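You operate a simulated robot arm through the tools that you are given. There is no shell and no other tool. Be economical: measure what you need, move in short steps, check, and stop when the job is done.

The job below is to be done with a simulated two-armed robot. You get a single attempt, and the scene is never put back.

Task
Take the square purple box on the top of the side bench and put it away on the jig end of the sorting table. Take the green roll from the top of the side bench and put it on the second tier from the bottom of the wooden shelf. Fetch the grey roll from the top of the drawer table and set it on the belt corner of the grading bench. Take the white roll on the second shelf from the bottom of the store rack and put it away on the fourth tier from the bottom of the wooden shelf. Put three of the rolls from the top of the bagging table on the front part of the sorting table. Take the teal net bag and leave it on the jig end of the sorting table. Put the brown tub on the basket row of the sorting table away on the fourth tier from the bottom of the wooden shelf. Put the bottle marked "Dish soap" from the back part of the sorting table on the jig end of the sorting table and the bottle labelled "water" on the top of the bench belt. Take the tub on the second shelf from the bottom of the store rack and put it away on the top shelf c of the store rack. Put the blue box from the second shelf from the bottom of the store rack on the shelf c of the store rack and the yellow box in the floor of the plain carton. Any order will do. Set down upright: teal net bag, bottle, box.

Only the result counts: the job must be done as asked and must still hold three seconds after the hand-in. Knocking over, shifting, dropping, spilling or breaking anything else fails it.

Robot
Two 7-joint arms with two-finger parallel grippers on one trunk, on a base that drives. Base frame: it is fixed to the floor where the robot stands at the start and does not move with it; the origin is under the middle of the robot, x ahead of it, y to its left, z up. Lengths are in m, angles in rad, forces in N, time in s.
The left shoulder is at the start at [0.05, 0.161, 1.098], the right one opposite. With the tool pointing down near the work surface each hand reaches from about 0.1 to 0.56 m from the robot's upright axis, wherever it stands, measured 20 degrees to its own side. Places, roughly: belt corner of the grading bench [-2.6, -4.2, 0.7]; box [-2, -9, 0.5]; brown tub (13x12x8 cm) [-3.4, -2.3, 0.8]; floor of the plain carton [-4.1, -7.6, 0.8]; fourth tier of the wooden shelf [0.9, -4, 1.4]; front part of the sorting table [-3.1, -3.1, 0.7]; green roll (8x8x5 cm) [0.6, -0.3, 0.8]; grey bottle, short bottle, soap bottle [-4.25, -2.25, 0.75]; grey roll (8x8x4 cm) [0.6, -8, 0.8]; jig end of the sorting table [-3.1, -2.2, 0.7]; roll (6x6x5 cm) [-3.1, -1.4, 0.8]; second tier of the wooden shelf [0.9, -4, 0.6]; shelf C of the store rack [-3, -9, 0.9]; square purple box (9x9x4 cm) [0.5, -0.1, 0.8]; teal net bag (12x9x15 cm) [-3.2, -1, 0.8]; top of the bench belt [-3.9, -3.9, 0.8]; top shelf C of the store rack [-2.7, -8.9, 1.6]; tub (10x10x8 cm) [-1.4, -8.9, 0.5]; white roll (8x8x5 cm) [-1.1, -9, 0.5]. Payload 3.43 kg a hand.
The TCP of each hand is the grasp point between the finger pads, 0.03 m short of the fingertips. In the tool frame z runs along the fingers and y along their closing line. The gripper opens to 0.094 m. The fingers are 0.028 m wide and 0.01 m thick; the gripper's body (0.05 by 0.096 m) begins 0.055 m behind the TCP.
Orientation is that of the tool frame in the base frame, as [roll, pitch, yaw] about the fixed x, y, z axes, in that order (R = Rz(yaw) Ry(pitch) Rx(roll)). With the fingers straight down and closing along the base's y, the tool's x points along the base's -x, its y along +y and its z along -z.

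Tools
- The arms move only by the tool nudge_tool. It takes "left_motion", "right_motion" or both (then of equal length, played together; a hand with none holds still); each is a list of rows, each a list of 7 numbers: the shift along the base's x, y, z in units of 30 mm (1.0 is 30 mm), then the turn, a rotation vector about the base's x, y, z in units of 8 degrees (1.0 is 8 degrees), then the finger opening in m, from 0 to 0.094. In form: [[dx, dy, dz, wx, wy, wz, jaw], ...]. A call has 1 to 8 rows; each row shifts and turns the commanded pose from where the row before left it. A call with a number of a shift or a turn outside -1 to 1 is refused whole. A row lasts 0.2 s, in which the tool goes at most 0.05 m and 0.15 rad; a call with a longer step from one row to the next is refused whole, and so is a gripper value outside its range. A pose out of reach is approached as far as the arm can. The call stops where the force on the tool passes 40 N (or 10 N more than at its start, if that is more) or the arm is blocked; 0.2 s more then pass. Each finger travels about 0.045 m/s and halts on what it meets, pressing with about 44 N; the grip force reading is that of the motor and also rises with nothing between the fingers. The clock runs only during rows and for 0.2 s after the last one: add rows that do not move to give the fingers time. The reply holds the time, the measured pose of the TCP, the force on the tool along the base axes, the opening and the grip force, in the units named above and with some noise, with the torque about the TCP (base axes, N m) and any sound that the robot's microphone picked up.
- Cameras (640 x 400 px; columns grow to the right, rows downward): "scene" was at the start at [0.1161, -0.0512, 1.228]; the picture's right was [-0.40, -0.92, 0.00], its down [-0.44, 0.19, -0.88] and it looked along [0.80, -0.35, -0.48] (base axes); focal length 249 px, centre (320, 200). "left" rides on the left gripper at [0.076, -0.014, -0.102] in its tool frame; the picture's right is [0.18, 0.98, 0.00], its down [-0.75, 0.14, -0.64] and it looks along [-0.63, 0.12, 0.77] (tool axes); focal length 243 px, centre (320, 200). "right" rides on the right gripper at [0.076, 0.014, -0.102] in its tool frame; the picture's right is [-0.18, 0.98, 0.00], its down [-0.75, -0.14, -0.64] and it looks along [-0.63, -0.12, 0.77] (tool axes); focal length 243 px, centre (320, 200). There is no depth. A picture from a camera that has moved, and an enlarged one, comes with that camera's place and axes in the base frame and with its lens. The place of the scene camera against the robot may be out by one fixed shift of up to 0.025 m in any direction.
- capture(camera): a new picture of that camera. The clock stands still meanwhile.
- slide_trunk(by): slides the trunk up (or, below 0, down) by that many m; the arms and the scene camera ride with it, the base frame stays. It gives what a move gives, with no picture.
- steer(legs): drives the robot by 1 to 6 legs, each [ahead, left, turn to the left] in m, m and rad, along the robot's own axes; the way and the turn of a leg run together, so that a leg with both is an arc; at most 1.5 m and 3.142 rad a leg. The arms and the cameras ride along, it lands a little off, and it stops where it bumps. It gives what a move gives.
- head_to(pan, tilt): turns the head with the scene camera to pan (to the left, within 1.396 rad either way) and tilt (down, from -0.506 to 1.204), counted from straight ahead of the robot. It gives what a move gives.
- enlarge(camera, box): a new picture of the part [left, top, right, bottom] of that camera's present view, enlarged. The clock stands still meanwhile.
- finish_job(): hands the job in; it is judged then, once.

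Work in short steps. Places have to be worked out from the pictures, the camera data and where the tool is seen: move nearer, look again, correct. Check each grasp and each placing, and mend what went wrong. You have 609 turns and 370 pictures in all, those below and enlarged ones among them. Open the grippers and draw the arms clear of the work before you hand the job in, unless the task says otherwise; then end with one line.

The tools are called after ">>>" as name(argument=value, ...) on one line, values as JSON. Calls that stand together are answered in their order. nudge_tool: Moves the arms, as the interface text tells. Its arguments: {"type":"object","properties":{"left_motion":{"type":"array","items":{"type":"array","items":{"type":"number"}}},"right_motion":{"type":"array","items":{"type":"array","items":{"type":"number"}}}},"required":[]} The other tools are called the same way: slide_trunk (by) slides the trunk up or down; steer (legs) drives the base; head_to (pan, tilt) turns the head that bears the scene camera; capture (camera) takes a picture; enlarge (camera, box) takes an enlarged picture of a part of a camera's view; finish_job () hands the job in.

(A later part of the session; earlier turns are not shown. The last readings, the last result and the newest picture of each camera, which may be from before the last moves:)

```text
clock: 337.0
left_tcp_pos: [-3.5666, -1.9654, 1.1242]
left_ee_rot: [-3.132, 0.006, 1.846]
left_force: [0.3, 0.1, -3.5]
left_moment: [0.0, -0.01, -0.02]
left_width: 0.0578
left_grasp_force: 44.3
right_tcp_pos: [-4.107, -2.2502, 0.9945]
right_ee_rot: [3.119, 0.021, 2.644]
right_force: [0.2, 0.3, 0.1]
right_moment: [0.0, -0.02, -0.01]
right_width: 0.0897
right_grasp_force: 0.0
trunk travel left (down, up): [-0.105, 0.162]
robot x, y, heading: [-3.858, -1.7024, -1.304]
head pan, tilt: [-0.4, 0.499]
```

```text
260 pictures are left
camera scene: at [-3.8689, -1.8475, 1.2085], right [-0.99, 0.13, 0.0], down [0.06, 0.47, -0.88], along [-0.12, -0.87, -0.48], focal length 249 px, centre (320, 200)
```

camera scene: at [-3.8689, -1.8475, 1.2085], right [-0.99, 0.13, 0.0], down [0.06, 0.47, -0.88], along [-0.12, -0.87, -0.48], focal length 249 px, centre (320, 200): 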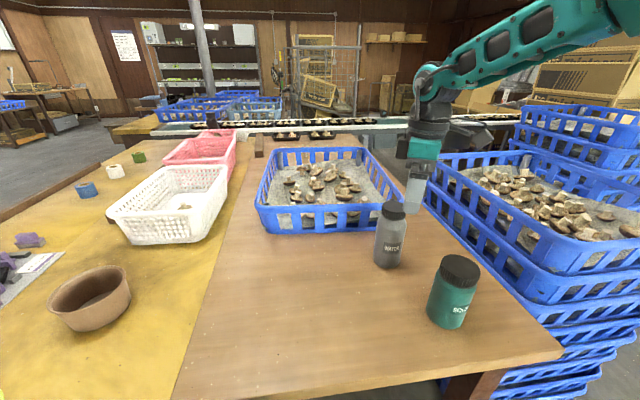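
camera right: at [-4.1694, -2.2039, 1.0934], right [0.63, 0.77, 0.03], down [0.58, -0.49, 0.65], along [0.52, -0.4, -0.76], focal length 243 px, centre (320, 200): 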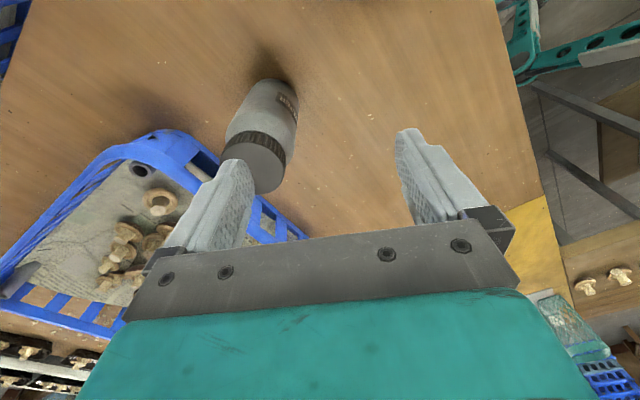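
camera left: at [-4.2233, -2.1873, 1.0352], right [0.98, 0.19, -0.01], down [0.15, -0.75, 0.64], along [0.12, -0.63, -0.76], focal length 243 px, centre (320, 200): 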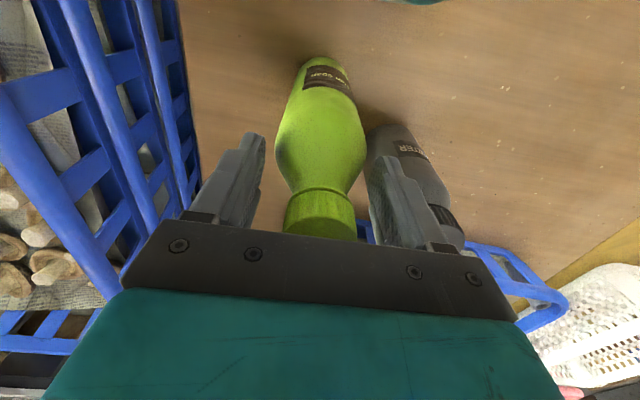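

Water cap at (-4.113, -2.319). I move over it and descend to 0.868, then grip.

>>> nudge_tool(right_motion=[[-0.1, -0.8, 0, 0, 0, 0, 0.09], [-0.1, -0.8, 0, 0, 0, 0, 0.09], [0, -0.67, -0.5, 0, 0, 0, 0.09], [0, 0, -0.7, 0, 0, 0, 0.09], [0, 0, -0.7, 0, 0, 0, 0.09], [0, 0, 0, 0, 0, 0, 0.09]])

>>> capture(camera="right")

```text
clock: 338.4
left_tcp_pos: [-3.5677, -1.9663, 1.1251]
left_ee_rot: [-3.133, 0.006, 1.845]
left_force: [0.8, 0.2, -3.6]
left_moment: [0.0, 0.04, -0.01]
left_width: 0.0581
left_grasp_force: 44.3
right_tcp_pos: [-4.1103, -2.3178, 0.9389]
right_ee_rot: [3.119, 0.021, 2.643]
right_force: [0.8, 0.2, 0.8]
right_moment: [-0.05, 0.0, -0.02]
right_width: 0.0901
right_grasp_force: 0.0
trunk travel left (down, up): [-0.105, 0.162]
robot x, y, heading: [-3.8612, -1.7011, -1.307]
head pan, tilt: [-0.4, 0.499]
```

```text
259 pictures are left
camera right: at [-4.174, -2.2705, 1.0378], right [0.63, 0.77, 0.03], down [0.58, -0.49, 0.65], along [0.52, -0.4, -0.76], focal length 243 px, centre (320, 200)
```

right: 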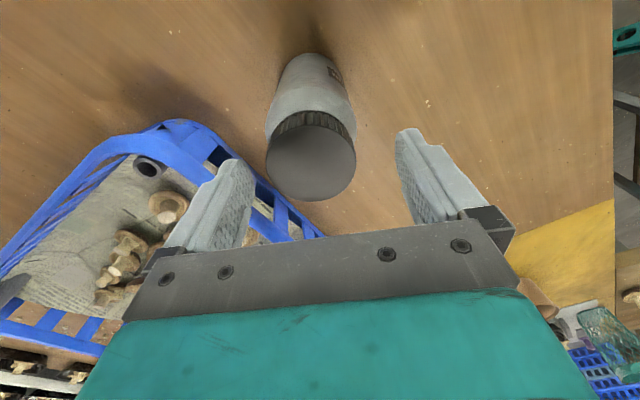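

Centred within 6 mm. I correct, descend to 0.868 and close, then lift a little.

>>> nudge_tool(right_motion=[[-0.12, -0.15, -0.6, 0, 0, 0, 0.09], [0, 0, -0.6, 0, 0, 0, 0.09], [0, 0, -0.6, 0, 0, 0, 0.09], [0, 0, -0.5, 0, 0, 0, 0.09], [0, 0, 0, 0, 0, 0, 0.03], [0, 0, 0, 0, 0, 0, 0.03], [0, 0, 0, 0, 0, 0, 0.03]])

>>> nudge_tool(right_motion=[[0, 0, 0.5, 0, 0, 0, 0.03], [0, 0, 0.9, 0, 0, 0, 0.03], [0, 0, 0.9, 0, 0, 0, 0.03], [0, 0, 0.9, 0, 0, 0, 0.03], [0, 0, 0.9, 0, 0, 0, 0.03], [0, 0, 0.9, 0, 0, 0, 0.03], [0, 0, 0.9, 0, 0, 0, 0.03]])

>>> capture(camera="scene")

```text
clock: 340.0
left_tcp_pos: [-3.5678, -1.9649, 1.1248]
left_ee_rot: [-3.133, 0.005, 1.845]
left_force: [-0.2, -0.8, -2.9]
left_moment: [0.03, 0.02, 0.0]
left_width: 0.0579
left_grasp_force: 44.3
right_tcp_pos: [-4.1167, -2.3221, 0.8691]
right_ee_rot: [3.119, 0.021, 2.639]
right_force: [0.8, 0.4, 0.1]
right_moment: [0.0, 0.03, 0.01]
right_width: 0.0707
right_grasp_force: 43.8
trunk travel left (down, up): [-0.105, 0.162]
robot x, y, heading: [-3.8634, -1.7067, -1.301]
head pan, tilt: [-0.4, 0.499]
```

```text
clock: 341.6
left_tcp_pos: [-3.5676, -1.9662, 1.1245]
left_ee_rot: [-3.132, 0.005, 1.845]
left_force: [-0.5, 1.4, -3.1]
left_moment: [-0.03, 0.0, 0.0]
left_width: 0.0582
left_grasp_force: 43.9
right_tcp_pos: [-4.114, -2.3218, 1.0456]
right_ee_rot: [3.119, 0.02, 2.64]
right_force: [-0.2, 0.0, -1.7]
right_moment: [0.03, 0.01, 0.02]
right_width: 0.0709
right_grasp_force: 44.1
trunk travel left (down, up): [-0.105, 0.162]
robot x, y, heading: [-3.8555, -1.7027, -1.307]
head pan, tilt: [-0.4, 0.499]
```

```text
258 pictures are left
camera scene: at [-3.8689, -1.8474, 1.2085], right [-0.99, 0.13, 0.0], down [0.06, 0.47, -0.88], along [-0.12, -0.87, -0.48], focal length 249 px, centre (320, 200)
```

scene: 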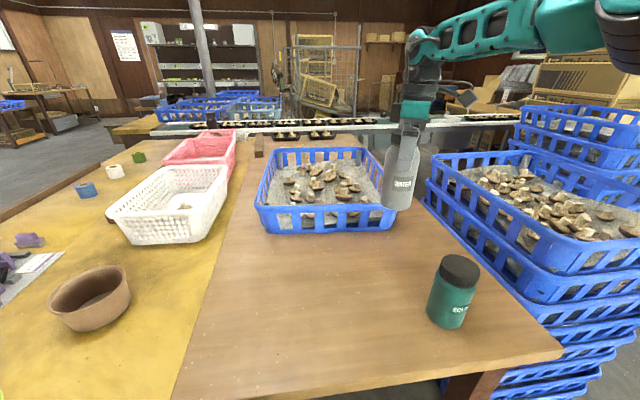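

WATER is held. I draw it back over the table edge, then go back around: to (-4.7, -1.2), turn to heading π.

>>> nudge_tool(right_motion=[[0.2, 0.9, 0.3, 0, 0, 0, 0.03], [0.2, 0.9, 0.3, 0, 0, 0, 0.03], [0.2, 0.9, 0, 0, 0, 0, 0.03], [0.2, 0.9, 0, 0, 0, 0, 0.03], [0.2, 0.9, 0, 0, 0, 0, 0.03], [0.2, 0.9, 0, 0, 0, 0, 0.03], [0.2, 0.9, 0, 0, 0, 0, 0.03], [0.2, 0.9, 0, 0, 0, 0, 0.03]])

>>> steer(legs=[[-0.71, -0.68, 0], [0, 0, -1.835]])

>>> head_to(pan=-0.9, tilt=0.4)

>>> capture(camera="scene")

```text
clock: 343.4
left_tcp_pos: [-3.5677, -1.9674, 1.1254]
left_ee_rot: [-3.132, 0.005, 1.844]
left_force: [-0.3, 0.6, -4.8]
left_moment: [-0.04, 0.01, 0.0]
left_width: 0.058
left_grasp_force: 43.8
right_tcp_pos: [-4.0665, -2.1061, 1.063]
right_ee_rot: [3.119, 0.021, 2.641]
right_force: [-0.1, 0.4, -1.6]
right_moment: [0.02, 0.03, -0.01]
right_width: 0.0708
right_grasp_force: 44.1
trunk travel left (down, up): [-0.105, 0.162]
robot x, y, heading: [-3.8618, -1.7053, -1.31]
head pan, tilt: [-0.4, 0.499]
```

```text
clock: 352.8
left_tcp_pos: [-5.0053, -1.4303, 1.1253]
left_ee_rot: [-3.134, 0.006, 0.049]
left_force: [0.1, -0.6, -3.7]
left_moment: [0.0, 0.01, 0.0]
left_width: 0.058
left_grasp_force: 43.9
right_tcp_pos: [-5.0303, -0.9089, 1.0632]
right_ee_rot: [3.117, 0.021, 0.845]
right_force: [-0.4, 0.2, -1.3]
right_moment: [-0.01, -0.05, -0.01]
right_width: 0.0705
right_grasp_force: 44.4
trunk travel left (down, up): [-0.105, 0.162]
robot x, y, heading: [-4.6802, -1.2009, -3.103]
head pan, tilt: [-0.4, 0.499]
```

```text
clock: 353.7
left_tcp_pos: [-5.0061, -1.4302, 1.125]
left_ee_rot: [-3.133, 0.005, 0.047]
left_force: [-0.8, 1.2, -3.5]
left_moment: [-0.01, 0.02, 0.0]
left_width: 0.0582
left_grasp_force: 44.2
right_tcp_pos: [-5.0297, -0.91, 1.0626]
right_ee_rot: [3.119, 0.021, 0.844]
right_force: [-0.4, -0.5, -1.7]
right_moment: [0.01, -0.04, -0.03]
right_width: 0.0705
right_grasp_force: 43.9
trunk travel left (down, up): [-0.105, 0.162]
robot x, y, heading: [-4.6808, -1.2047, -3.101]
head pan, tilt: [-0.901, 0.4]
```

```text
257 pictures are left
camera scene: at [-4.7919, -1.1505, 1.2176], right [0.76, 0.65, 0.0], down [0.25, -0.29, -0.92], along [-0.6, 0.7, -0.39], focal length 249 px, centre (320, 200)
```

scene: 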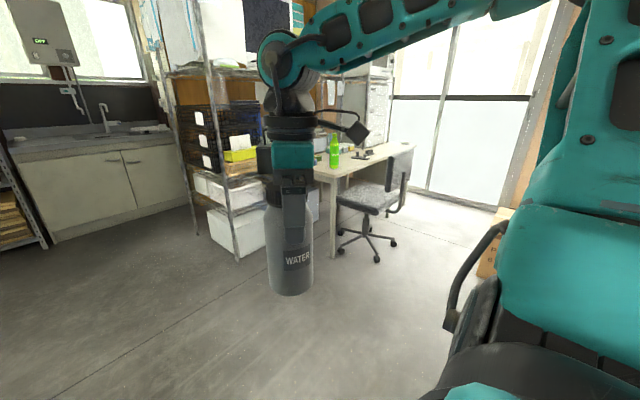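

Both bottles hang upright. I strafe right to y≈0.3 and look back-right before reversing through the corridor.

>>> steer(legs=[[-0.03, -0.75, -0.04], [0, -0.72, 0]])

>>> head_to(pan=-1.39, tilt=0.6)

>>> capture(camera="scene")

```text
clock: 361.2
left_tcp_pos: [-4.9974, 0.0429, 1.1246]
left_ee_rot: [-3.133, 0.005, 0.006]
left_force: [-0.3, -0.4, -2.8]
left_moment: [-0.01, 0.0, 0.01]
left_width: 0.058
left_grasp_force: 43.8
right_tcp_pos: [-4.9986, 0.5624, 1.063]
right_ee_rot: [3.117, 0.021, 0.8]
right_force: [-0.4, -0.1, -0.9]
right_moment: [-0.02, 0.0, -0.02]
right_width: 0.0703
right_grasp_force: 44.2
trunk travel left (down, up): [-0.105, 0.162]
robot x, y, heading: [-4.6642, 0.2521, 3.138]
head pan, tilt: [-0.901, 0.4]
```

```text
clock: 362.2
left_tcp_pos: [-4.9962, 0.043, 1.1254]
left_ee_rot: [-3.133, 0.005, 0.006]
left_force: [-0.3, 0.3, -3.0]
left_moment: [0.01, -0.01, -0.02]
left_width: 0.0583
left_grasp_force: 44.3
right_tcp_pos: [-4.9987, 0.5625, 1.0634]
right_ee_rot: [3.119, 0.022, 0.801]
right_force: [-0.9, -0.3, -1.2]
right_moment: [-0.04, -0.04, -0.02]
right_width: 0.0702
right_grasp_force: 43.9
trunk travel left (down, up): [-0.105, 0.162]
robot x, y, heading: [-4.6632, 0.255, 3.14]
head pan, tilt: [-1.389, 0.6]
```

```text
256 pictures are left
camera scene: at [-4.7287, 0.3265, 1.1994], right [0.98, 0.18, 0.0], down [0.1, -0.56, -0.83], along [-0.15, 0.81, -0.56], focal length 249 px, centre (320, 200)
```

scene: 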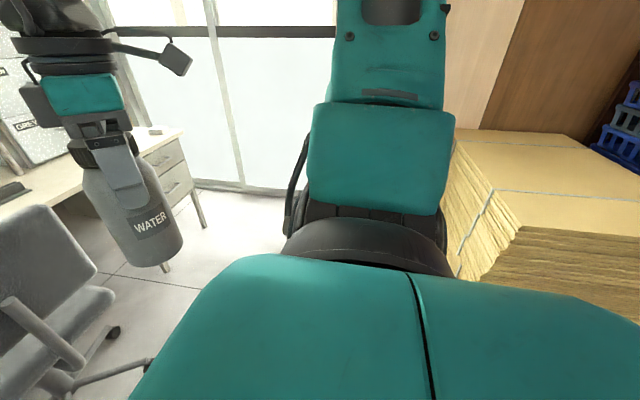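

I reverse out through the corridor, keeping y≈0.33.

>>> steer(legs=[[-0.4, -0.07, 0], [-0.7, -0.01, 0], [-1.0, 0, 0], [-0.3, 0.3, 0]])

>>> head_to(pan=0.0, tilt=0.35)

>>> capture(camera="scene")

```text
clock: 375.3
left_tcp_pos: [-2.5813, -0.2125, 1.1247]
left_ee_rot: [-3.132, 0.005, -0.011]
left_force: [-0.9, -0.5, -2.9]
left_moment: [-0.04, -0.02, -0.03]
left_width: 0.0583
left_grasp_force: 43.8
right_tcp_pos: [-2.5741, 0.3088, 1.0639]
right_ee_rot: [3.119, 0.021, 0.785]
right_force: [-0.1, -0.2, -1.8]
right_moment: [-0.02, -0.03, 0.0]
right_width: 0.0701
right_grasp_force: 44.2
trunk travel left (down, up): [-0.105, 0.162]
robot x, y, heading: [-2.2472, -0.0012, 3.119]
head pan, tilt: [-1.389, 0.6]
```

```text
clock: 376.8
left_tcp_pos: [-2.5812, -0.2117, 1.1247]
left_ee_rot: [-3.133, 0.004, -0.011]
left_force: [-0.4, -0.1, -3.2]
left_moment: [0.01, 0.02, -0.04]
left_width: 0.058
left_grasp_force: 43.8
right_tcp_pos: [-2.5763, 0.309, 1.0613]
right_ee_rot: [3.117, 0.022, 0.782]
right_force: [0.4, 0.2, -1.5]
right_moment: [-0.01, -0.03, -0.01]
right_width: 0.0705
right_grasp_force: 43.8
trunk travel left (down, up): [-0.105, 0.162]
robot x, y, heading: [-2.2493, -0.0074, 3.124]
head pan, tilt: [0.0, 0.351]
```

```text
255 pictures are left
camera scene: at [-2.388, -0.0177, 1.2221], right [0.02, 1.0, 0.0], down [0.34, -0.01, -0.94], along [-0.94, 0.02, -0.34], focal length 249 px, centre (320, 200)
```

scene: 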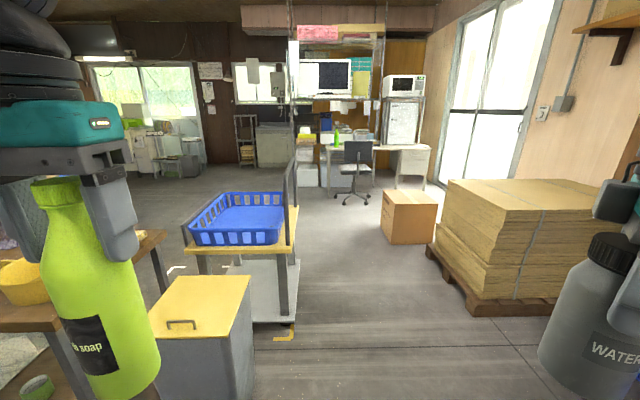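

The cardboard box looks unmoved. I drive to the sorting table's jig end, robot at about (-2.52, -2.05).

>>> steer(legs=[[0, 1.02, 0.01], [0, 1.02, 0.008], [0.27, 0, 0]])

>>> head_to(pan=0.15, tilt=0.75)

>>> capture(camera="scene")

```text
clock: 388.5
left_tcp_pos: [-2.8854, -2.2685, 1.1252]
left_ee_rot: [-3.131, 0.003, 0.01]
left_force: [0.1, -1.1, -3.7]
left_moment: [0.0, 0.01, -0.01]
left_width: 0.058
left_grasp_force: 43.9
right_tcp_pos: [-2.8908, -1.7484, 1.0642]
right_ee_rot: [3.118, 0.021, 0.805]
right_force: [0.1, -0.1, -0.5]
right_moment: [-0.02, -0.02, 0.04]
right_width: 0.0702
right_grasp_force: 44.8
trunk travel left (down, up): [-0.105, 0.162]
robot x, y, heading: [-2.5543, -2.0555, -3.139]
head pan, tilt: [0.0, 0.351]
```

```text
clock: 389.4
left_tcp_pos: [-2.8848, -2.2675, 1.1249]
left_ee_rot: [-3.134, 0.006, 0.009]
left_force: [-0.5, 0.6, -4.0]
left_moment: [-0.02, 0.0, 0.01]
left_width: 0.0582
left_grasp_force: 43.7
right_tcp_pos: [-2.8899, -1.7467, 1.0623]
right_ee_rot: [3.117, 0.021, 0.806]
right_force: [0.0, 0.2, -0.3]
right_moment: [-0.02, 0.02, 0.02]
right_width: 0.0702
right_grasp_force: 44.1
trunk travel left (down, up): [-0.105, 0.162]
robot x, y, heading: [-2.5571, -2.0527, -3.141]
head pan, tilt: [0.15, 0.75]
```

```text
254 pictures are left
camera scene: at [-2.6843, -2.082, 1.1865], right [-0.15, 0.99, 0.0], down [0.67, 0.1, -0.73], along [-0.72, -0.11, -0.68], focal length 249 px, centre (320, 200)
```

scene: 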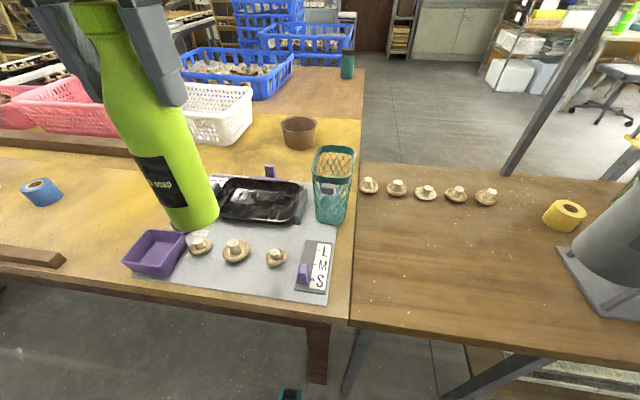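

I enlarge the jig area to find the gap between tray and mushrooms exactly.

>>> enlarge(camera="scene", box=[180, 160, 360, 310])

```text
2.67 times, centred on (270, 235) of scene
camera zoom: at [-2.6843, -2.082, 1.1865], right [-0.15, 0.99, 0.0], down [0.67, 0.1, -0.73], along [-0.72, -0.11, -0.68], focal length 665 px, centre (453, 107)
```

zoom: 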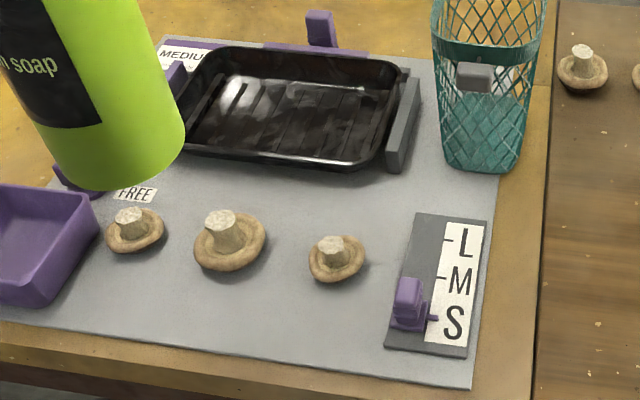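

The free spot lies between tray and mushrooms 2/3, true position ≈(-3.01, -2.243) after correcting the scene camera's y-bias. I move the soap over it, bottom just above the mushrooms, and check with the hand camera.

>>> nudge_tool(left_motion=[[-0.83, 0.16, -0.5, 0, 0, 0, 0.01], [-0.83, 0.16, -0.8, 0, 0, 0, 0.01], [-0.83, 0.16, -0.8, 0, 0, 0, 0.01], [-0.83, 0.16, -0.8, 0, 0, 0, 0.01], [-0.83, 0.16, -0.8, 0, 0, 0, 0.01], [0, 0, 0, 0, 0, 0, 0.01]])

>>> capture(camera="left")

>>> enlarge(camera="scene", box=[180, 160, 360, 310])

```text
clock: 390.8
left_tcp_pos: [-3.0096, -2.2441, 1.0144]
left_ee_rot: [-3.133, 0.006, 0.012]
left_force: [0.1, -0.5, -2.8]
left_moment: [-0.02, 0.04, 0.0]
left_width: 0.0582
left_grasp_force: 44.6
right_tcp_pos: [-2.889, -1.7477, 1.0633]
right_ee_rot: [3.118, 0.021, 0.807]
right_force: [-0.3, 0.1, -1.8]
right_moment: [0.0, -0.05, 0.01]
right_width: 0.0702
right_grasp_force: 43.9
trunk travel left (down, up): [-0.105, 0.162]
robot x, y, heading: [-2.5516, -2.0533, -3.138]
head pan, tilt: [0.15, 0.75]
```

```text
252 pictures are left
camera left: at [-2.9332, -2.2294, 1.1164], right [0.19, -0.98, -0.01], down [-0.75, -0.15, 0.64], along [-0.63, -0.12, -0.76], focal length 243 px, centre (320, 200)
```

left: 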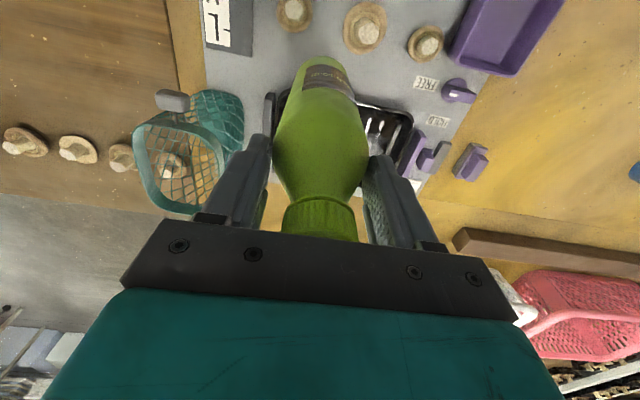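

```text
2.67 times, centred on (270, 235) of scene
camera zoom: at [-2.6843, -2.082, 1.1865], right [-0.15, 0.99, 0.0], down [0.67, 0.1, -0.73], along [-0.72, -0.11, -0.68], focal length 665 px, centre (453, 107)
```

zoom: 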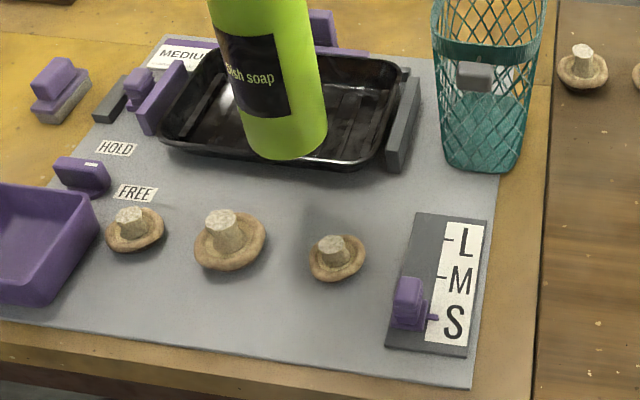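

Looks on target. I lower until the bottom is ~1 cm above the mat and check.

>>> nudge_tool(left_motion=[[0.1, 0, -0.6, 0, 0, 0, 0.01], [0, 0, -0.6, 0, 0, 0, 0.01], [0, 0, -0.6, 0, 0, 0, 0.01], [0, 0, -0.5, 0, 0, 0, 0.01], [0, 0, 0, 0, 0, 0, 0.01]])

>>> enlarge(camera="scene", box=[180, 160, 360, 310])

```text
clock: 391.9
left_tcp_pos: [-3.0061, -2.2443, 0.9439]
left_ee_rot: [-3.133, 0.005, 0.011]
left_force: [-0.5, -0.7, -3.8]
left_moment: [-0.02, 0.0, 0.03]
left_width: 0.0581
left_grasp_force: 44.2
right_tcp_pos: [-2.889, -1.7474, 1.0637]
right_ee_rot: [3.118, 0.021, 0.807]
right_force: [0.1, 0.7, -1.2]
right_moment: [-0.01, -0.02, -0.02]
right_width: 0.0703
right_grasp_force: 44.4
trunk travel left (down, up): [-0.105, 0.162]
robot x, y, heading: [-2.5492, -2.058, -3.14]
head pan, tilt: [0.15, 0.75]
```

```text
2.67 times, centred on (270, 235) of scene
camera zoom: at [-2.6843, -2.082, 1.1865], right [-0.15, 0.99, 0.0], down [0.67, 0.1, -0.73], along [-0.72, -0.11, -0.68], focal length 665 px, centre (453, 107)
```

zoom: 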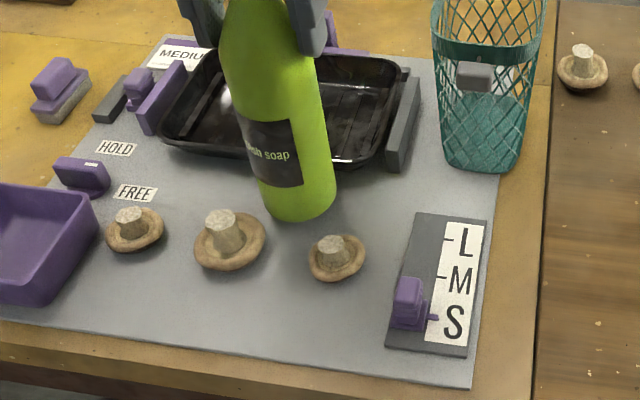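

Clear on all sides by about 1 cm. I lower to contact.

>>> nudge_tool(left_motion=[[-0.07, 0, -0.25, 0, 0, 0, 0.01], [0, 0, -0.2, 0, 0, 0, 0.01], [0, 0, -0.15, 0, 0, 0, 0.01], [0, 0, -0.15, 0, 0, 0, 0.01], [0, 0, 0, 0, 0, 0, 0.01]])

>>> enlarge(camera="scene", box=[180, 160, 360, 310])

```text
clock: 393.3
left_tcp_pos: [-3.0079, -2.2451, 0.9275]
left_ee_rot: [-3.129, 0.017, 0.012]
left_force: [7.5, -2.0, 16.0]
left_moment: [0.01, -1.18, -0.13]
left_width: 0.0578
left_grasp_force: 44.3
right_tcp_pos: [-2.8877, -1.7467, 1.0629]
right_ee_rot: [3.119, 0.022, 0.805]
right_force: [-0.7, -0.6, -1.7]
right_moment: [0.05, 0.0, 0.02]
right_width: 0.0702
right_grasp_force: 43.8
trunk travel left (down, up): [-0.105, 0.162]
robot x, y, heading: [-2.5538, -2.0568, -3.14]
head pan, tilt: [0.15, 0.75]
stopped in row 5 (left hand): the force on the tool passed its limit (the readings are from after the stop); the commanded pose is now the measured one
```

```text
2.67 times, centred on (270, 235) of scene
camera zoom: at [-2.6826, -2.0819, 1.1864], right [-0.15, 0.99, 0.0], down [0.67, 0.1, -0.73], along [-0.72, -0.11, -0.68], focal length 665 px, centre (453, 107)
```

zoom: 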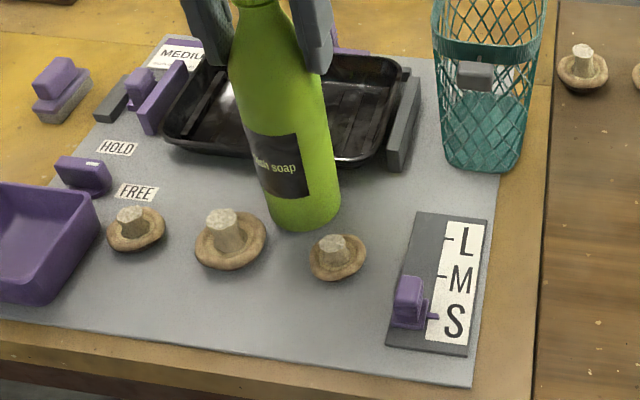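

Contact at 0.9275. I ease off and open slowly, then rise straight up.

>>> nudge_tool(left_motion=[[0, 0, 0.07, 0, 0, 0, 0.01], [0, 0, 0, 0, 0, 0, 0.066], [0, 0, 0, 0, 0, 0, 0.075], [0, 0, 0, 0, 0, 0, 0.075]])

>>> enlarge(camera="scene", box=[180, 160, 360, 310])

```text
clock: 394.3
left_tcp_pos: [-3.0092, -2.2438, 0.9272]
left_ee_rot: [-3.13, 0.017, 0.014]
left_force: [0.3, -0.3, -0.8]
left_moment: [-0.03, 0.03, -0.01]
left_width: 0.0751
left_grasp_force: 0.0
right_tcp_pos: [-2.8884, -1.7485, 1.0629]
right_ee_rot: [3.12, 0.022, 0.806]
right_force: [-1.1, 0.6, -0.9]
right_moment: [-0.01, -0.04, 0.01]
right_width: 0.0701
right_grasp_force: 44.1
trunk travel left (down, up): [-0.105, 0.162]
robot x, y, heading: [-2.5524, -2.0601, -3.14]
head pan, tilt: [0.15, 0.75]
```

```text
2.67 times, centred on (270, 235) of scene
camera zoom: at [-2.6841, -2.082, 1.1865], right [-0.15, 0.99, 0.0], down [0.67, 0.1, -0.73], along [-0.72, -0.11, -0.68], focal length 665 px, centre (453, 107)
```

zoom: 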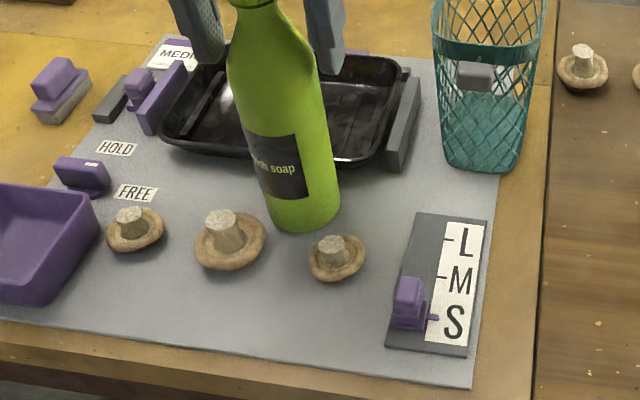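

The soap stands upright on the jig mat. I raise and retract the left hand, then drive towards the belt's front end to look.

>>> nudge_tool(left_motion=[[0, 0, 0.8, 0, 0, 0, 0.075], [0, 0, 1, 0, 0, 0, 0.075], [0, 0, 1, 0, 0, 0, 0.075], [0, 0, 1, 0, 0, 0, 0.075], [0, 0, 0.8, 0, 0, 0, 0.075], [1, 0, 0, 0, 0, 0, 0.075], [1, 0, 0, 0, 0, 0, 0.075], [1, 0, 0, 0, 0, 0, 0.075]])

>>> steer(legs=[[-0.55, 0, 0], [0, 1.4, 0]])

>>> head_to(pan=0.3, tilt=0.45)

>>> capture(camera="scene")

```text
clock: 396.1
left_tcp_pos: [-2.9188, -2.2423, 1.0654]
left_ee_rot: [-3.13, 0.015, 0.011]
left_force: [-0.3, -0.1, -0.1]
left_moment: [0.0, -0.02, -0.02]
left_width: 0.0751
left_grasp_force: 0.1
right_tcp_pos: [-2.8889, -1.7474, 1.0636]
right_ee_rot: [3.119, 0.023, 0.808]
right_force: [0.2, 0.5, -0.5]
right_moment: [0.02, -0.03, -0.01]
right_width: 0.0702
right_grasp_force: 43.8
trunk travel left (down, up): [-0.105, 0.162]
robot x, y, heading: [-2.5548, -2.0536, -3.136]
head pan, tilt: [0.15, 0.75]
```

```text
clock: 405.8
left_tcp_pos: [-2.3501, -3.6496, 1.064]
left_ee_rot: [-3.129, 0.016, 0.036]
left_force: [-0.2, 0.9, 0.0]
left_moment: [-0.03, 0.02, -0.01]
left_width: 0.0751
left_grasp_force: 0.1
right_tcp_pos: [-2.3328, -3.1534, 1.063]
right_ee_rot: [3.119, 0.021, 0.83]
right_force: [0.0, -0.2, -1.0]
right_moment: [-0.01, 0.0, 0.0]
right_width: 0.0704
right_grasp_force: 43.9
trunk travel left (down, up): [-0.105, 0.162]
robot x, y, heading: [-1.9928, -3.4526, -3.118]
head pan, tilt: [0.15, 0.75]
```

```text
clock: 406.6
left_tcp_pos: [-2.3519, -3.6486, 1.0648]
left_ee_rot: [-3.131, 0.014, 0.037]
left_force: [0.3, -0.5, 0.1]
left_moment: [-0.01, 0.0, -0.02]
left_width: 0.0752
left_grasp_force: 0.0
right_tcp_pos: [-2.3341, -3.1525, 1.0642]
right_ee_rot: [3.118, 0.02, 0.827]
right_force: [-0.8, 0.0, -0.5]
right_moment: [0.0, -0.04, 0.01]
right_width: 0.0704
right_grasp_force: 44.0
trunk travel left (down, up): [-0.105, 0.162]
robot x, y, heading: [-1.9935, -3.4512, -3.113]
head pan, tilt: [0.3, 0.45]
```

```text
247 pictures are left
camera scene: at [-2.1267, -3.4974, 1.2129], right [-0.32, 0.95, 0.0], down [0.41, 0.14, -0.9], along [-0.85, -0.29, -0.44], focal length 249 px, centre (320, 200)
```

scene: 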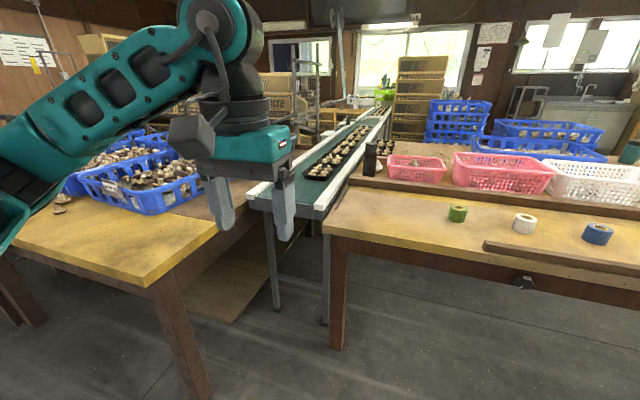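

The belt's free front end is at ≈(-2.97, -3.86) but only suits my left hand. I'll set the water bottle down for a moment on the clear table spot near (-2.99, -2.70) and re-grip it with the left.

>>> steer(legs=[[0.49, -0.41, -0.026]])

>>> nudge_tool(right_motion=[[-0.8, 0, 0, 0, 0, 0, 0.03], [-0.8, 0, 0, 0, 0, 0, 0.03], [-0.8, 0, -0.5, 0, 0, 0, 0.03], [-0.8, 0, -0.8, 0, 0, 0, 0.03], [-0.8, 0, -0.8, 0, 0, 0, 0.03], [-0.5, 0, -0.8, 0, 0, 0, 0.03], [0, 0, -0.8, 0, 0, 0, 0.03]])

>>> head_to(pan=-0.2, tilt=0.6)

>>> capture(camera="scene")

```text
clock: 410.1
left_tcp_pos: [-2.8454, -3.2329, 1.0653]
left_ee_rot: [-3.13, 0.015, 0.012]
left_force: [-0.5, 0.3, -0.3]
left_moment: [-0.02, -0.01, -0.02]
left_width: 0.0752
left_grasp_force: 0.1
right_tcp_pos: [-2.8171, -2.7382, 1.0631]
right_ee_rot: [3.12, 0.021, 0.805]
right_force: [0.8, 0.1, -2.0]
right_moment: [0.02, -0.03, 0.02]
right_width: 0.0704
right_grasp_force: 44.0
trunk travel left (down, up): [-0.105, 0.162]
robot x, y, heading: [-2.4834, -3.0496, -3.142]
head pan, tilt: [0.3, 0.45]
```

```text
clock: 411.7
left_tcp_pos: [-2.8463, -3.2335, 1.0651]
left_ee_rot: [-3.131, 0.014, 0.012]
left_force: [0.2, -0.4, 0.2]
left_moment: [-0.01, -0.03, 0.01]
left_width: 0.0752
left_grasp_force: 0.0
right_tcp_pos: [-2.9523, -2.7379, 0.9515]
right_ee_rot: [3.119, 0.02, 0.808]
right_force: [0.2, 0.1, -1.7]
right_moment: [-0.01, -0.04, -0.02]
right_width: 0.071
right_grasp_force: 44.0
trunk travel left (down, up): [-0.105, 0.162]
robot x, y, heading: [-2.4823, -3.0445, -3.143]
head pan, tilt: [0.3, 0.45]
```

```text
clock: 412.7
left_tcp_pos: [-2.8462, -3.2328, 1.0643]
left_ee_rot: [-3.13, 0.013, 0.012]
left_force: [-0.5, 0.2, -0.2]
left_moment: [-0.02, -0.01, 0.0]
left_width: 0.0751
left_grasp_force: 0.1
right_tcp_pos: [-2.9524, -2.7385, 0.9511]
right_ee_rot: [3.12, 0.021, 0.807]
right_force: [0.9, 0.3, -1.5]
right_moment: [0.03, -0.03, -0.01]
right_width: 0.0704
right_grasp_force: 44.4
trunk travel left (down, up): [-0.105, 0.162]
robot x, y, heading: [-2.4834, -3.0458, -3.136]
head pan, tilt: [-0.201, 0.6]
```

```text
246 pictures are left
camera scene: at [-2.6158, -3.0421, 1.1994], right [0.2, 0.98, 0.0], down [0.55, -0.11, -0.83], along [-0.81, 0.16, -0.56], focal length 249 px, centre (320, 200)
```

scene: 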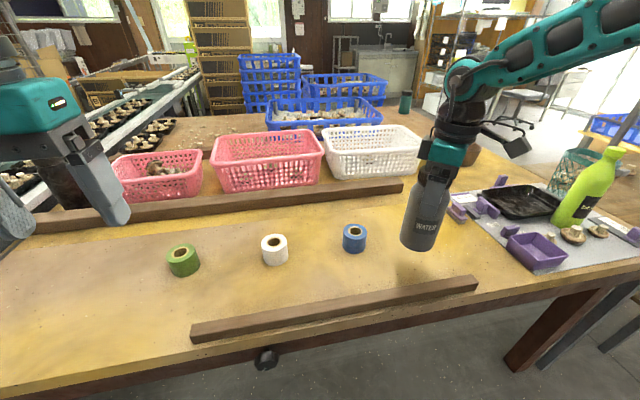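

I go 8 cm deeper, clear of the wooden bar, and set the bottle down.

>>> nudge_tool(right_motion=[[-0.9, 0.2, 0, 0, 0, 0, 0.03], [-0.9, 0.2, -0.2, 0, 0, 0, 0.03], [-0.9, 0.2, -0.6, 0, 0, 0, 0.03], [0, 0, -0.7, 0, 0, 0, 0.03], [0, 0, -0.6, 0, 0, 0, 0.03], [0, 0, -0.3, 0, 0, 0, 0.03], [0, 0, -0.2, 0, 0, 0, 0.03], [0, 0, -0.15, 0, 0, 0, 0.03]])

>>> enlarge(camera="scene", box=[320, 150, 560, 300])

```text
clock: 414.5
left_tcp_pos: [-2.8448, -3.2334, 1.066]
left_ee_rot: [-3.129, 0.016, 0.013]
left_force: [0.2, 0.7, 0.2]
left_moment: [-0.02, 0.03, -0.02]
left_width: 0.0752
left_grasp_force: 0.0
right_tcp_pos: [-3.0319, -2.7207, 0.8692]
right_ee_rot: [3.122, 0.022, 0.805]
right_force: [1.6, 0.7, 2.3]
right_moment: [0.14, -0.05, -0.02]
right_width: 0.0701
right_grasp_force: 43.9
trunk travel left (down, up): [-0.105, 0.162]
robot x, y, heading: [-2.4809, -3.0444, -3.135]
head pan, tilt: [-0.201, 0.6]
```

```text
2.67 times, centred on (440, 225) of scene
camera zoom: at [-2.6154, -3.0421, 1.1995], right [0.2, 0.98, 0.0], down [0.55, -0.11, -0.83], along [-0.81, 0.16, -0.56], focal length 665 px, centre (0, 133)
```

zoom: 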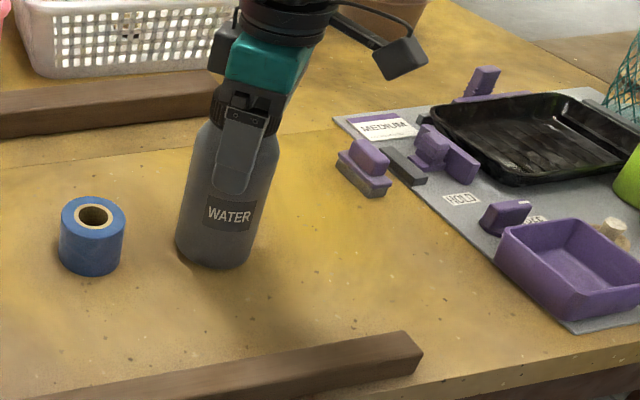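

It touches the table. I release and raise the right hand well clear.

>>> nudge_tool(right_motion=[[0, 0, -0.05, 0, 0, 0, 0.03], [0, 0, 0, 0, 0, 0, 0.09], [0, 0, 0, 0, 0, 0, 0.09], [0, 0, 1, 0, 0, 0, 0.09], [0, 0, 1, 0, 0, 0, 0.09], [0, 0, 1, 0, 0, 0, 0.09], [0, 0, 1, 0, 0, 0, 0.09], [0, 0, 1, 0, 0, 0, 0.09]])

>>> nudge_tool(right_motion=[[1, 0, 0.3, 0, 0, 0, 0.09], [1, 0, 0.3, 0, 0, 0, 0.09], [1, 0, 0, 0, 0, 0, 0.09], [1, 0, 0, 0, 0, 0, 0.09], [1, 0, 0, 0, 0, 0, 0.09], [1, 0, 0, 0, 0, 0, 0.09]])

>>> steer(legs=[[0, -0.53, 0]])

>>> nudge_tool(left_motion=[[-0.9, -0.1, -0.3, 0, 0, 0, 0.09], [-0.9, -0.1, -0.3, 0, 0, 0, 0.09], [-0.9, -0.1, -0.3, 0, 0, 0, 0.09], [-0.9, -0.1, -0.3, 0, 0, 0, 0.09], [-0.9, 0, -0.3, 0, 0, 0, 0.09], [-0.9, 0, -0.3, 0, 0, 0, 0.09], [0, 0, 0, 0, 0, 0, 0.09]])

>>> capture(camera="left")

```text
clock: 416.3
left_tcp_pos: [-2.8457, -3.2319, 1.0654]
left_ee_rot: [-3.129, 0.016, 0.013]
left_force: [0.0, -0.4, 0.0]
left_moment: [0.0, 0.04, 0.0]
left_width: 0.0754
left_grasp_force: 0.1
right_tcp_pos: [-3.0305, -2.7203, 1.0168]
right_ee_rot: [3.119, 0.022, 0.807]
right_force: [0.2, 1.0, -0.4]
right_moment: [0.0, 0.02, -0.01]
right_width: 0.0901
right_grasp_force: 0.1
trunk travel left (down, up): [-0.105, 0.162]
robot x, y, heading: [-2.4841, -3.0432, -3.141]
head pan, tilt: [-0.201, 0.6]
```

```text
clock: 417.7
left_tcp_pos: [-2.8446, -3.233, 1.0654]
left_ee_rot: [-3.129, 0.016, 0.012]
left_force: [-0.2, 0.1, -0.1]
left_moment: [-0.01, -0.03, -0.01]
left_width: 0.0748
left_grasp_force: 0.1
right_tcp_pos: [-2.851, -2.7205, 1.0377]
right_ee_rot: [3.12, 0.023, 0.807]
right_force: [-0.2, 0.4, -0.9]
right_moment: [-0.01, 0.01, 0.01]
right_width: 0.0901
right_grasp_force: 0.1
trunk travel left (down, up): [-0.105, 0.162]
robot x, y, heading: [-2.4851, -3.0421, -3.14]
head pan, tilt: [-0.201, 0.6]
```

```text
clock: 420.7
left_tcp_pos: [-2.8455, -2.7129, 1.0637]
left_ee_rot: [-3.129, 0.013, -0.002]
left_force: [-0.4, 0.0, -0.5]
left_moment: [0.01, 0.02, -0.02]
left_width: 0.075
left_grasp_force: 0.1
right_tcp_pos: [-2.8447, -2.2006, 1.0376]
right_ee_rot: [3.118, 0.021, 0.793]
right_force: [-0.4, 0.7, -0.7]
right_moment: [-0.02, 0.0, 0.01]
right_width: 0.0901
right_grasp_force: 0.1
trunk travel left (down, up): [-0.105, 0.162]
robot x, y, heading: [-2.4778, -2.5296, 3.133]
head pan, tilt: [-0.201, 0.6]
```

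```text
clock: 422.3
left_tcp_pos: [-3.0078, -2.7256, 1.0117]
left_ee_rot: [-3.13, 0.017, -0.002]
left_force: [0.4, -0.2, -0.2]
left_moment: [0.02, -0.01, 0.02]
left_width: 0.0897
left_grasp_force: 0.0
right_tcp_pos: [-2.8437, -2.2003, 1.0376]
right_ee_rot: [3.119, 0.021, 0.791]
right_force: [0.3, -0.8, -0.1]
right_moment: [-0.01, -0.01, -0.02]
right_width: 0.0899
right_grasp_force: 0.0
trunk travel left (down, up): [-0.105, 0.162]
robot x, y, heading: [-2.4809, -2.5277, 3.132]
head pan, tilt: [-0.201, 0.6]
```

```text
244 pictures are left
camera left: at [-2.93, -2.7126, 1.1126], right [0.18, -0.98, -0.01], down [-0.74, -0.15, 0.65], along [-0.64, -0.11, -0.76], focal length 243 px, centre (320, 200)
```

left: 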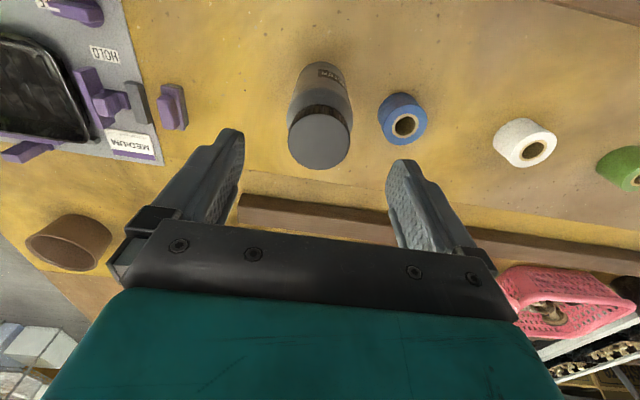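

Bottle cap at (-3.033, -2.725). I go over it, descend to 0.869, grip and lift.

>>> nudge_tool(left_motion=[[-0.8, 0, 0, 0, 0, 0, 0.092], [0, 0, -0.9, 0, 0, 0, 0.092], [0, 0, -0.9, 0, 0, 0, 0.092], [0, 0, -0.9, 0, 0, 0, 0.092], [0, 0, -0.9, 0, 0, 0, 0.092], [0, 0, -0.9, 0, 0, 0, 0.092], [0, 0, -0.2, 0, 0, 0, 0.092], [0, 0, 0, 0, 0, 0, 0.092]])

>>> capture(camera="left")

```text
clock: 424.1
left_tcp_pos: [-3.0309, -2.7238, 0.8699]
left_ee_rot: [-3.13, 0.015, -0.001]
left_force: [0.6, 0.0, 0.2]
left_moment: [-0.04, 0.0, 0.01]
left_width: 0.0922
left_grasp_force: 0.0
right_tcp_pos: [-2.8439, -2.2, 1.0376]
right_ee_rot: [3.119, 0.021, 0.792]
right_force: [0.1, -0.2, 0.3]
right_moment: [-0.02, 0.02, 0.02]
right_width: 0.0899
right_grasp_force: 0.1
trunk travel left (down, up): [-0.105, 0.162]
robot x, y, heading: [-2.4797, -2.5278, 3.128]
head pan, tilt: [-0.201, 0.6]
```

```text
243 pictures are left
camera left: at [-2.9532, -2.7113, 0.9718], right [0.18, -0.98, -0.01], down [-0.74, -0.15, 0.65], along [-0.64, -0.11, -0.76], focal length 243 px, centre (320, 200)
```

left: 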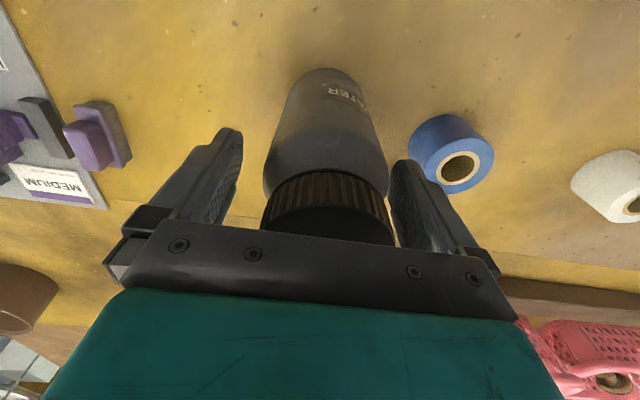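

The bottle stands between the left fingers. I close, lift it, and retract.

>>> nudge_tool(left_motion=[[0, 0, 0, 0, 0, 0, 0.03], [0, 0, 0, 0, 0, 0, 0.03], [0, 0, 0, 0, 0, 0, 0.03], [0, 0, 0.8, 0, 0, 0, 0.03], [0, 0, 1, 0, 0, 0, 0.03], [0, 0, 1, 0, 0, 0, 0.03], [0, 0, 1, 0, 0, 0, 0.03], [0, 0, 1, 0, 0, 0, 0.03]])

>>> nudge_tool(left_motion=[[0.5, 0, 0.8, 0, 0, 0, 0.03], [1, 0, 0.5, 0, 0, 0, 0.03], [1, 0, 0, 0, 0, 0, 0.03], [1, 0, 0, 0, 0, 0, 0.03], [1, 0, 0, 0, 0, 0, 0.03], [1, 0, 0, 0, 0, 0, 0.03]])

>>> steer(legs=[[-0.2, 0, 0.01], [0, 1.15, 0]])

>>> head_to(pan=0.2, tilt=0.6)

>>> capture(camera="scene")

```text
clock: 425.9
left_tcp_pos: [-3.0319, -2.7238, 1.0145]
left_ee_rot: [-3.129, 0.015, 0.0]
left_force: [1.0, -0.2, -1.4]
left_moment: [0.01, -0.02, 0.01]
left_width: 0.0707
left_grasp_force: 43.3
right_tcp_pos: [-2.8441, -2.2, 1.0376]
right_ee_rot: [3.12, 0.021, 0.792]
right_force: [1.0, -0.2, -0.3]
right_moment: [-0.03, 0.03, 0.04]
right_width: 0.0901
right_grasp_force: 0.0
trunk travel left (down, up): [-0.105, 0.162]
robot x, y, heading: [-2.4819, -2.5304, 3.131]
head pan, tilt: [-0.201, 0.6]
```

```text
clock: 427.3
left_tcp_pos: [-2.8656, -2.7232, 1.0544]
left_ee_rot: [-3.13, 0.015, -0.003]
left_force: [0.3, 0.0, -1.0]
left_moment: [-0.03, -0.01, 0.0]
left_width: 0.0708
left_grasp_force: 43.9
right_tcp_pos: [-2.8445, -2.1995, 1.0381]
right_ee_rot: [3.117, 0.022, 0.792]
right_force: [0.7, 0.6, 0.2]
right_moment: [0.04, -0.03, 0.05]
right_width: 0.09
right_grasp_force: 0.1
trunk travel left (down, up): [-0.105, 0.162]
robot x, y, heading: [-2.478, -2.5294, 3.129]
head pan, tilt: [-0.201, 0.6]
```

```text
clock: 434.4
left_tcp_pos: [-2.6944, -3.8757, 1.0532]
left_ee_rot: [-3.129, 0.014, -0.024]
left_force: [0.4, -0.8, -1.3]
left_moment: [0.03, -0.02, -0.02]
left_width: 0.07
left_grasp_force: 43.9
right_tcp_pos: [-2.6591, -3.3536, 1.0364]
right_ee_rot: [3.118, 0.02, 0.77]
right_force: [0.1, 0.2, 0.1]
right_moment: [-0.01, 0.0, 0.0]
right_width: 0.09
right_grasp_force: 0.0
trunk travel left (down, up): [-0.105, 0.162]
robot x, y, heading: [-2.2986, -3.689, 3.111]
head pan, tilt: [-0.201, 0.6]
```

```text
clock: 435.2
left_tcp_pos: [-2.6943, -3.8777, 1.0538]
left_ee_rot: [-3.13, 0.016, -0.025]
left_force: [0.4, 0.1, -1.6]
left_moment: [-0.03, -0.01, -0.02]
left_width: 0.0702
left_grasp_force: 43.7
right_tcp_pos: [-2.6606, -3.3527, 1.0376]
right_ee_rot: [3.117, 0.02, 0.77]
right_force: [-0.2, 0.0, 0.7]
right_moment: [0.01, -0.02, 0.0]
right_width: 0.09
right_grasp_force: 0.1
trunk travel left (down, up): [-0.105, 0.162]
robot x, y, heading: [-2.3015, -3.6906, 3.11]
head pan, tilt: [0.201, 0.6]
```

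```text
242 pictures are left
camera scene: at [-2.4373, -3.7183, 1.1994], right [-0.17, 0.99, 0.0], down [0.56, 0.09, -0.83], along [-0.81, -0.14, -0.56], focal length 249 px, centre (320, 200)
```

scene: 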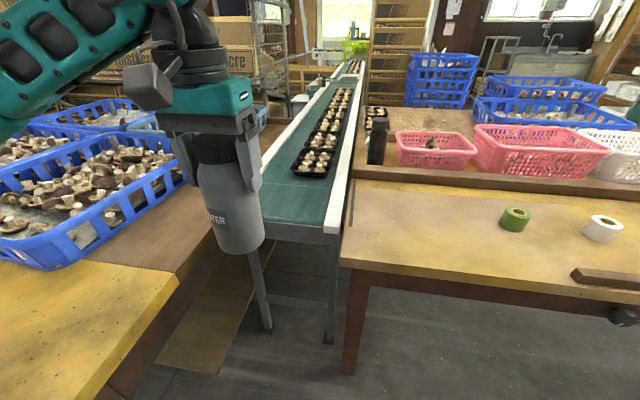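

The belt's free front part is x≈-2.92…-3.19, y≈-3.79…-4.05. I drive ahead slowly between the benches and bring the bottle to ≈(-3.04, -3.90).

>>> steer(legs=[[0.21, -0.03, 0.03]])

>>> nudge_tool(left_motion=[[-0.8, -0.2, 0, 0, 0, 0, 0.03], [-0.8, -0.2, 0, 0, 0, 0, 0.03], [-0.8, -0.2, 0, 0, 0, 0, 0.03], [-0.8, -0.2, -0.2, 0, 0, 0, 0.03], [-0.8, 0, -0.3, 0, 0, 0, 0.03], [0, 0, 0, 0, 0, 0, 0.03]])

>>> capture(camera="left")

>>> capture(camera="scene")

```text
clock: 436.9
left_tcp_pos: [-2.8954, -3.854, 1.0543]
left_ee_rot: [-3.13, 0.015, 0.006]
left_force: [0.2, -0.5, -2.3]
left_moment: [-0.01, -0.04, 0.0]
left_width: 0.0705
left_grasp_force: 44.2
right_tcp_pos: [-2.877, -3.3302, 1.037]
right_ee_rot: [3.118, 0.019, 0.801]
right_force: [-0.3, 0.6, 0.1]
right_moment: [0.01, -0.03, -0.02]
right_width: 0.09
right_grasp_force: 0.2
trunk travel left (down, up): [-0.105, 0.162]
robot x, y, heading: [-2.5082, -3.6569, 3.144]
head pan, tilt: [0.201, 0.6]
```

```text
clock: 438.3
left_tcp_pos: [-3.0161, -3.8771, 1.0382]
left_ee_rot: [-3.128, 0.016, 0.007]
left_force: [-0.2, -0.3, -1.2]
left_moment: [0.02, -0.02, -0.01]
left_width: 0.0705
left_grasp_force: 44.0
right_tcp_pos: [-2.8768, -3.3304, 1.0373]
right_ee_rot: [3.119, 0.021, 0.801]
right_force: [0.1, -0.6, 0.8]
right_moment: [-0.02, -0.01, -0.02]
right_width: 0.0899
right_grasp_force: 0.1
trunk travel left (down, up): [-0.105, 0.162]
robot x, y, heading: [-2.5119, -3.6516, 3.138]
head pan, tilt: [0.201, 0.6]
```

```text
241 pictures are left
camera left: at [-2.9378, -3.863, 1.1401], right [0.19, -0.98, -0.01], down [-0.74, -0.15, 0.65], along [-0.64, -0.11, -0.76], focal length 243 px, centre (320, 200)
```

left: 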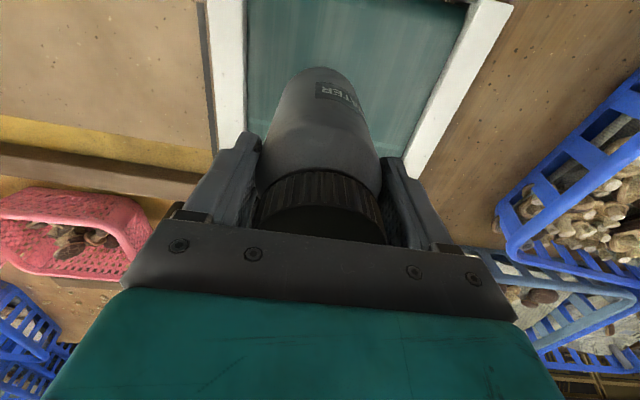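

```text
240 pictures are left
camera scene: at [-2.6437, -3.6887, 1.1994], right [-0.2, 0.98, 0.0], down [0.55, 0.11, -0.83], along [-0.81, -0.16, -0.56], focal length 249 px, centre (320, 200)
```

scene: 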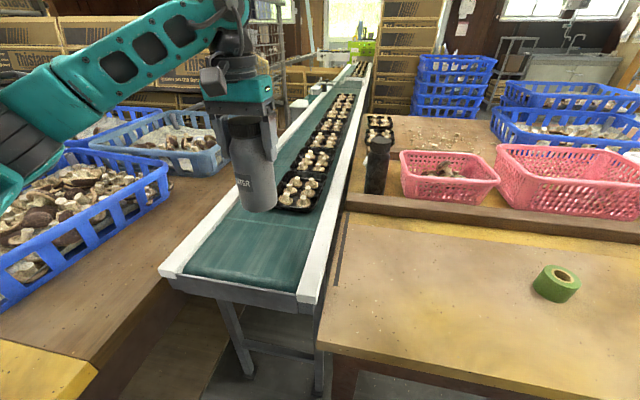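

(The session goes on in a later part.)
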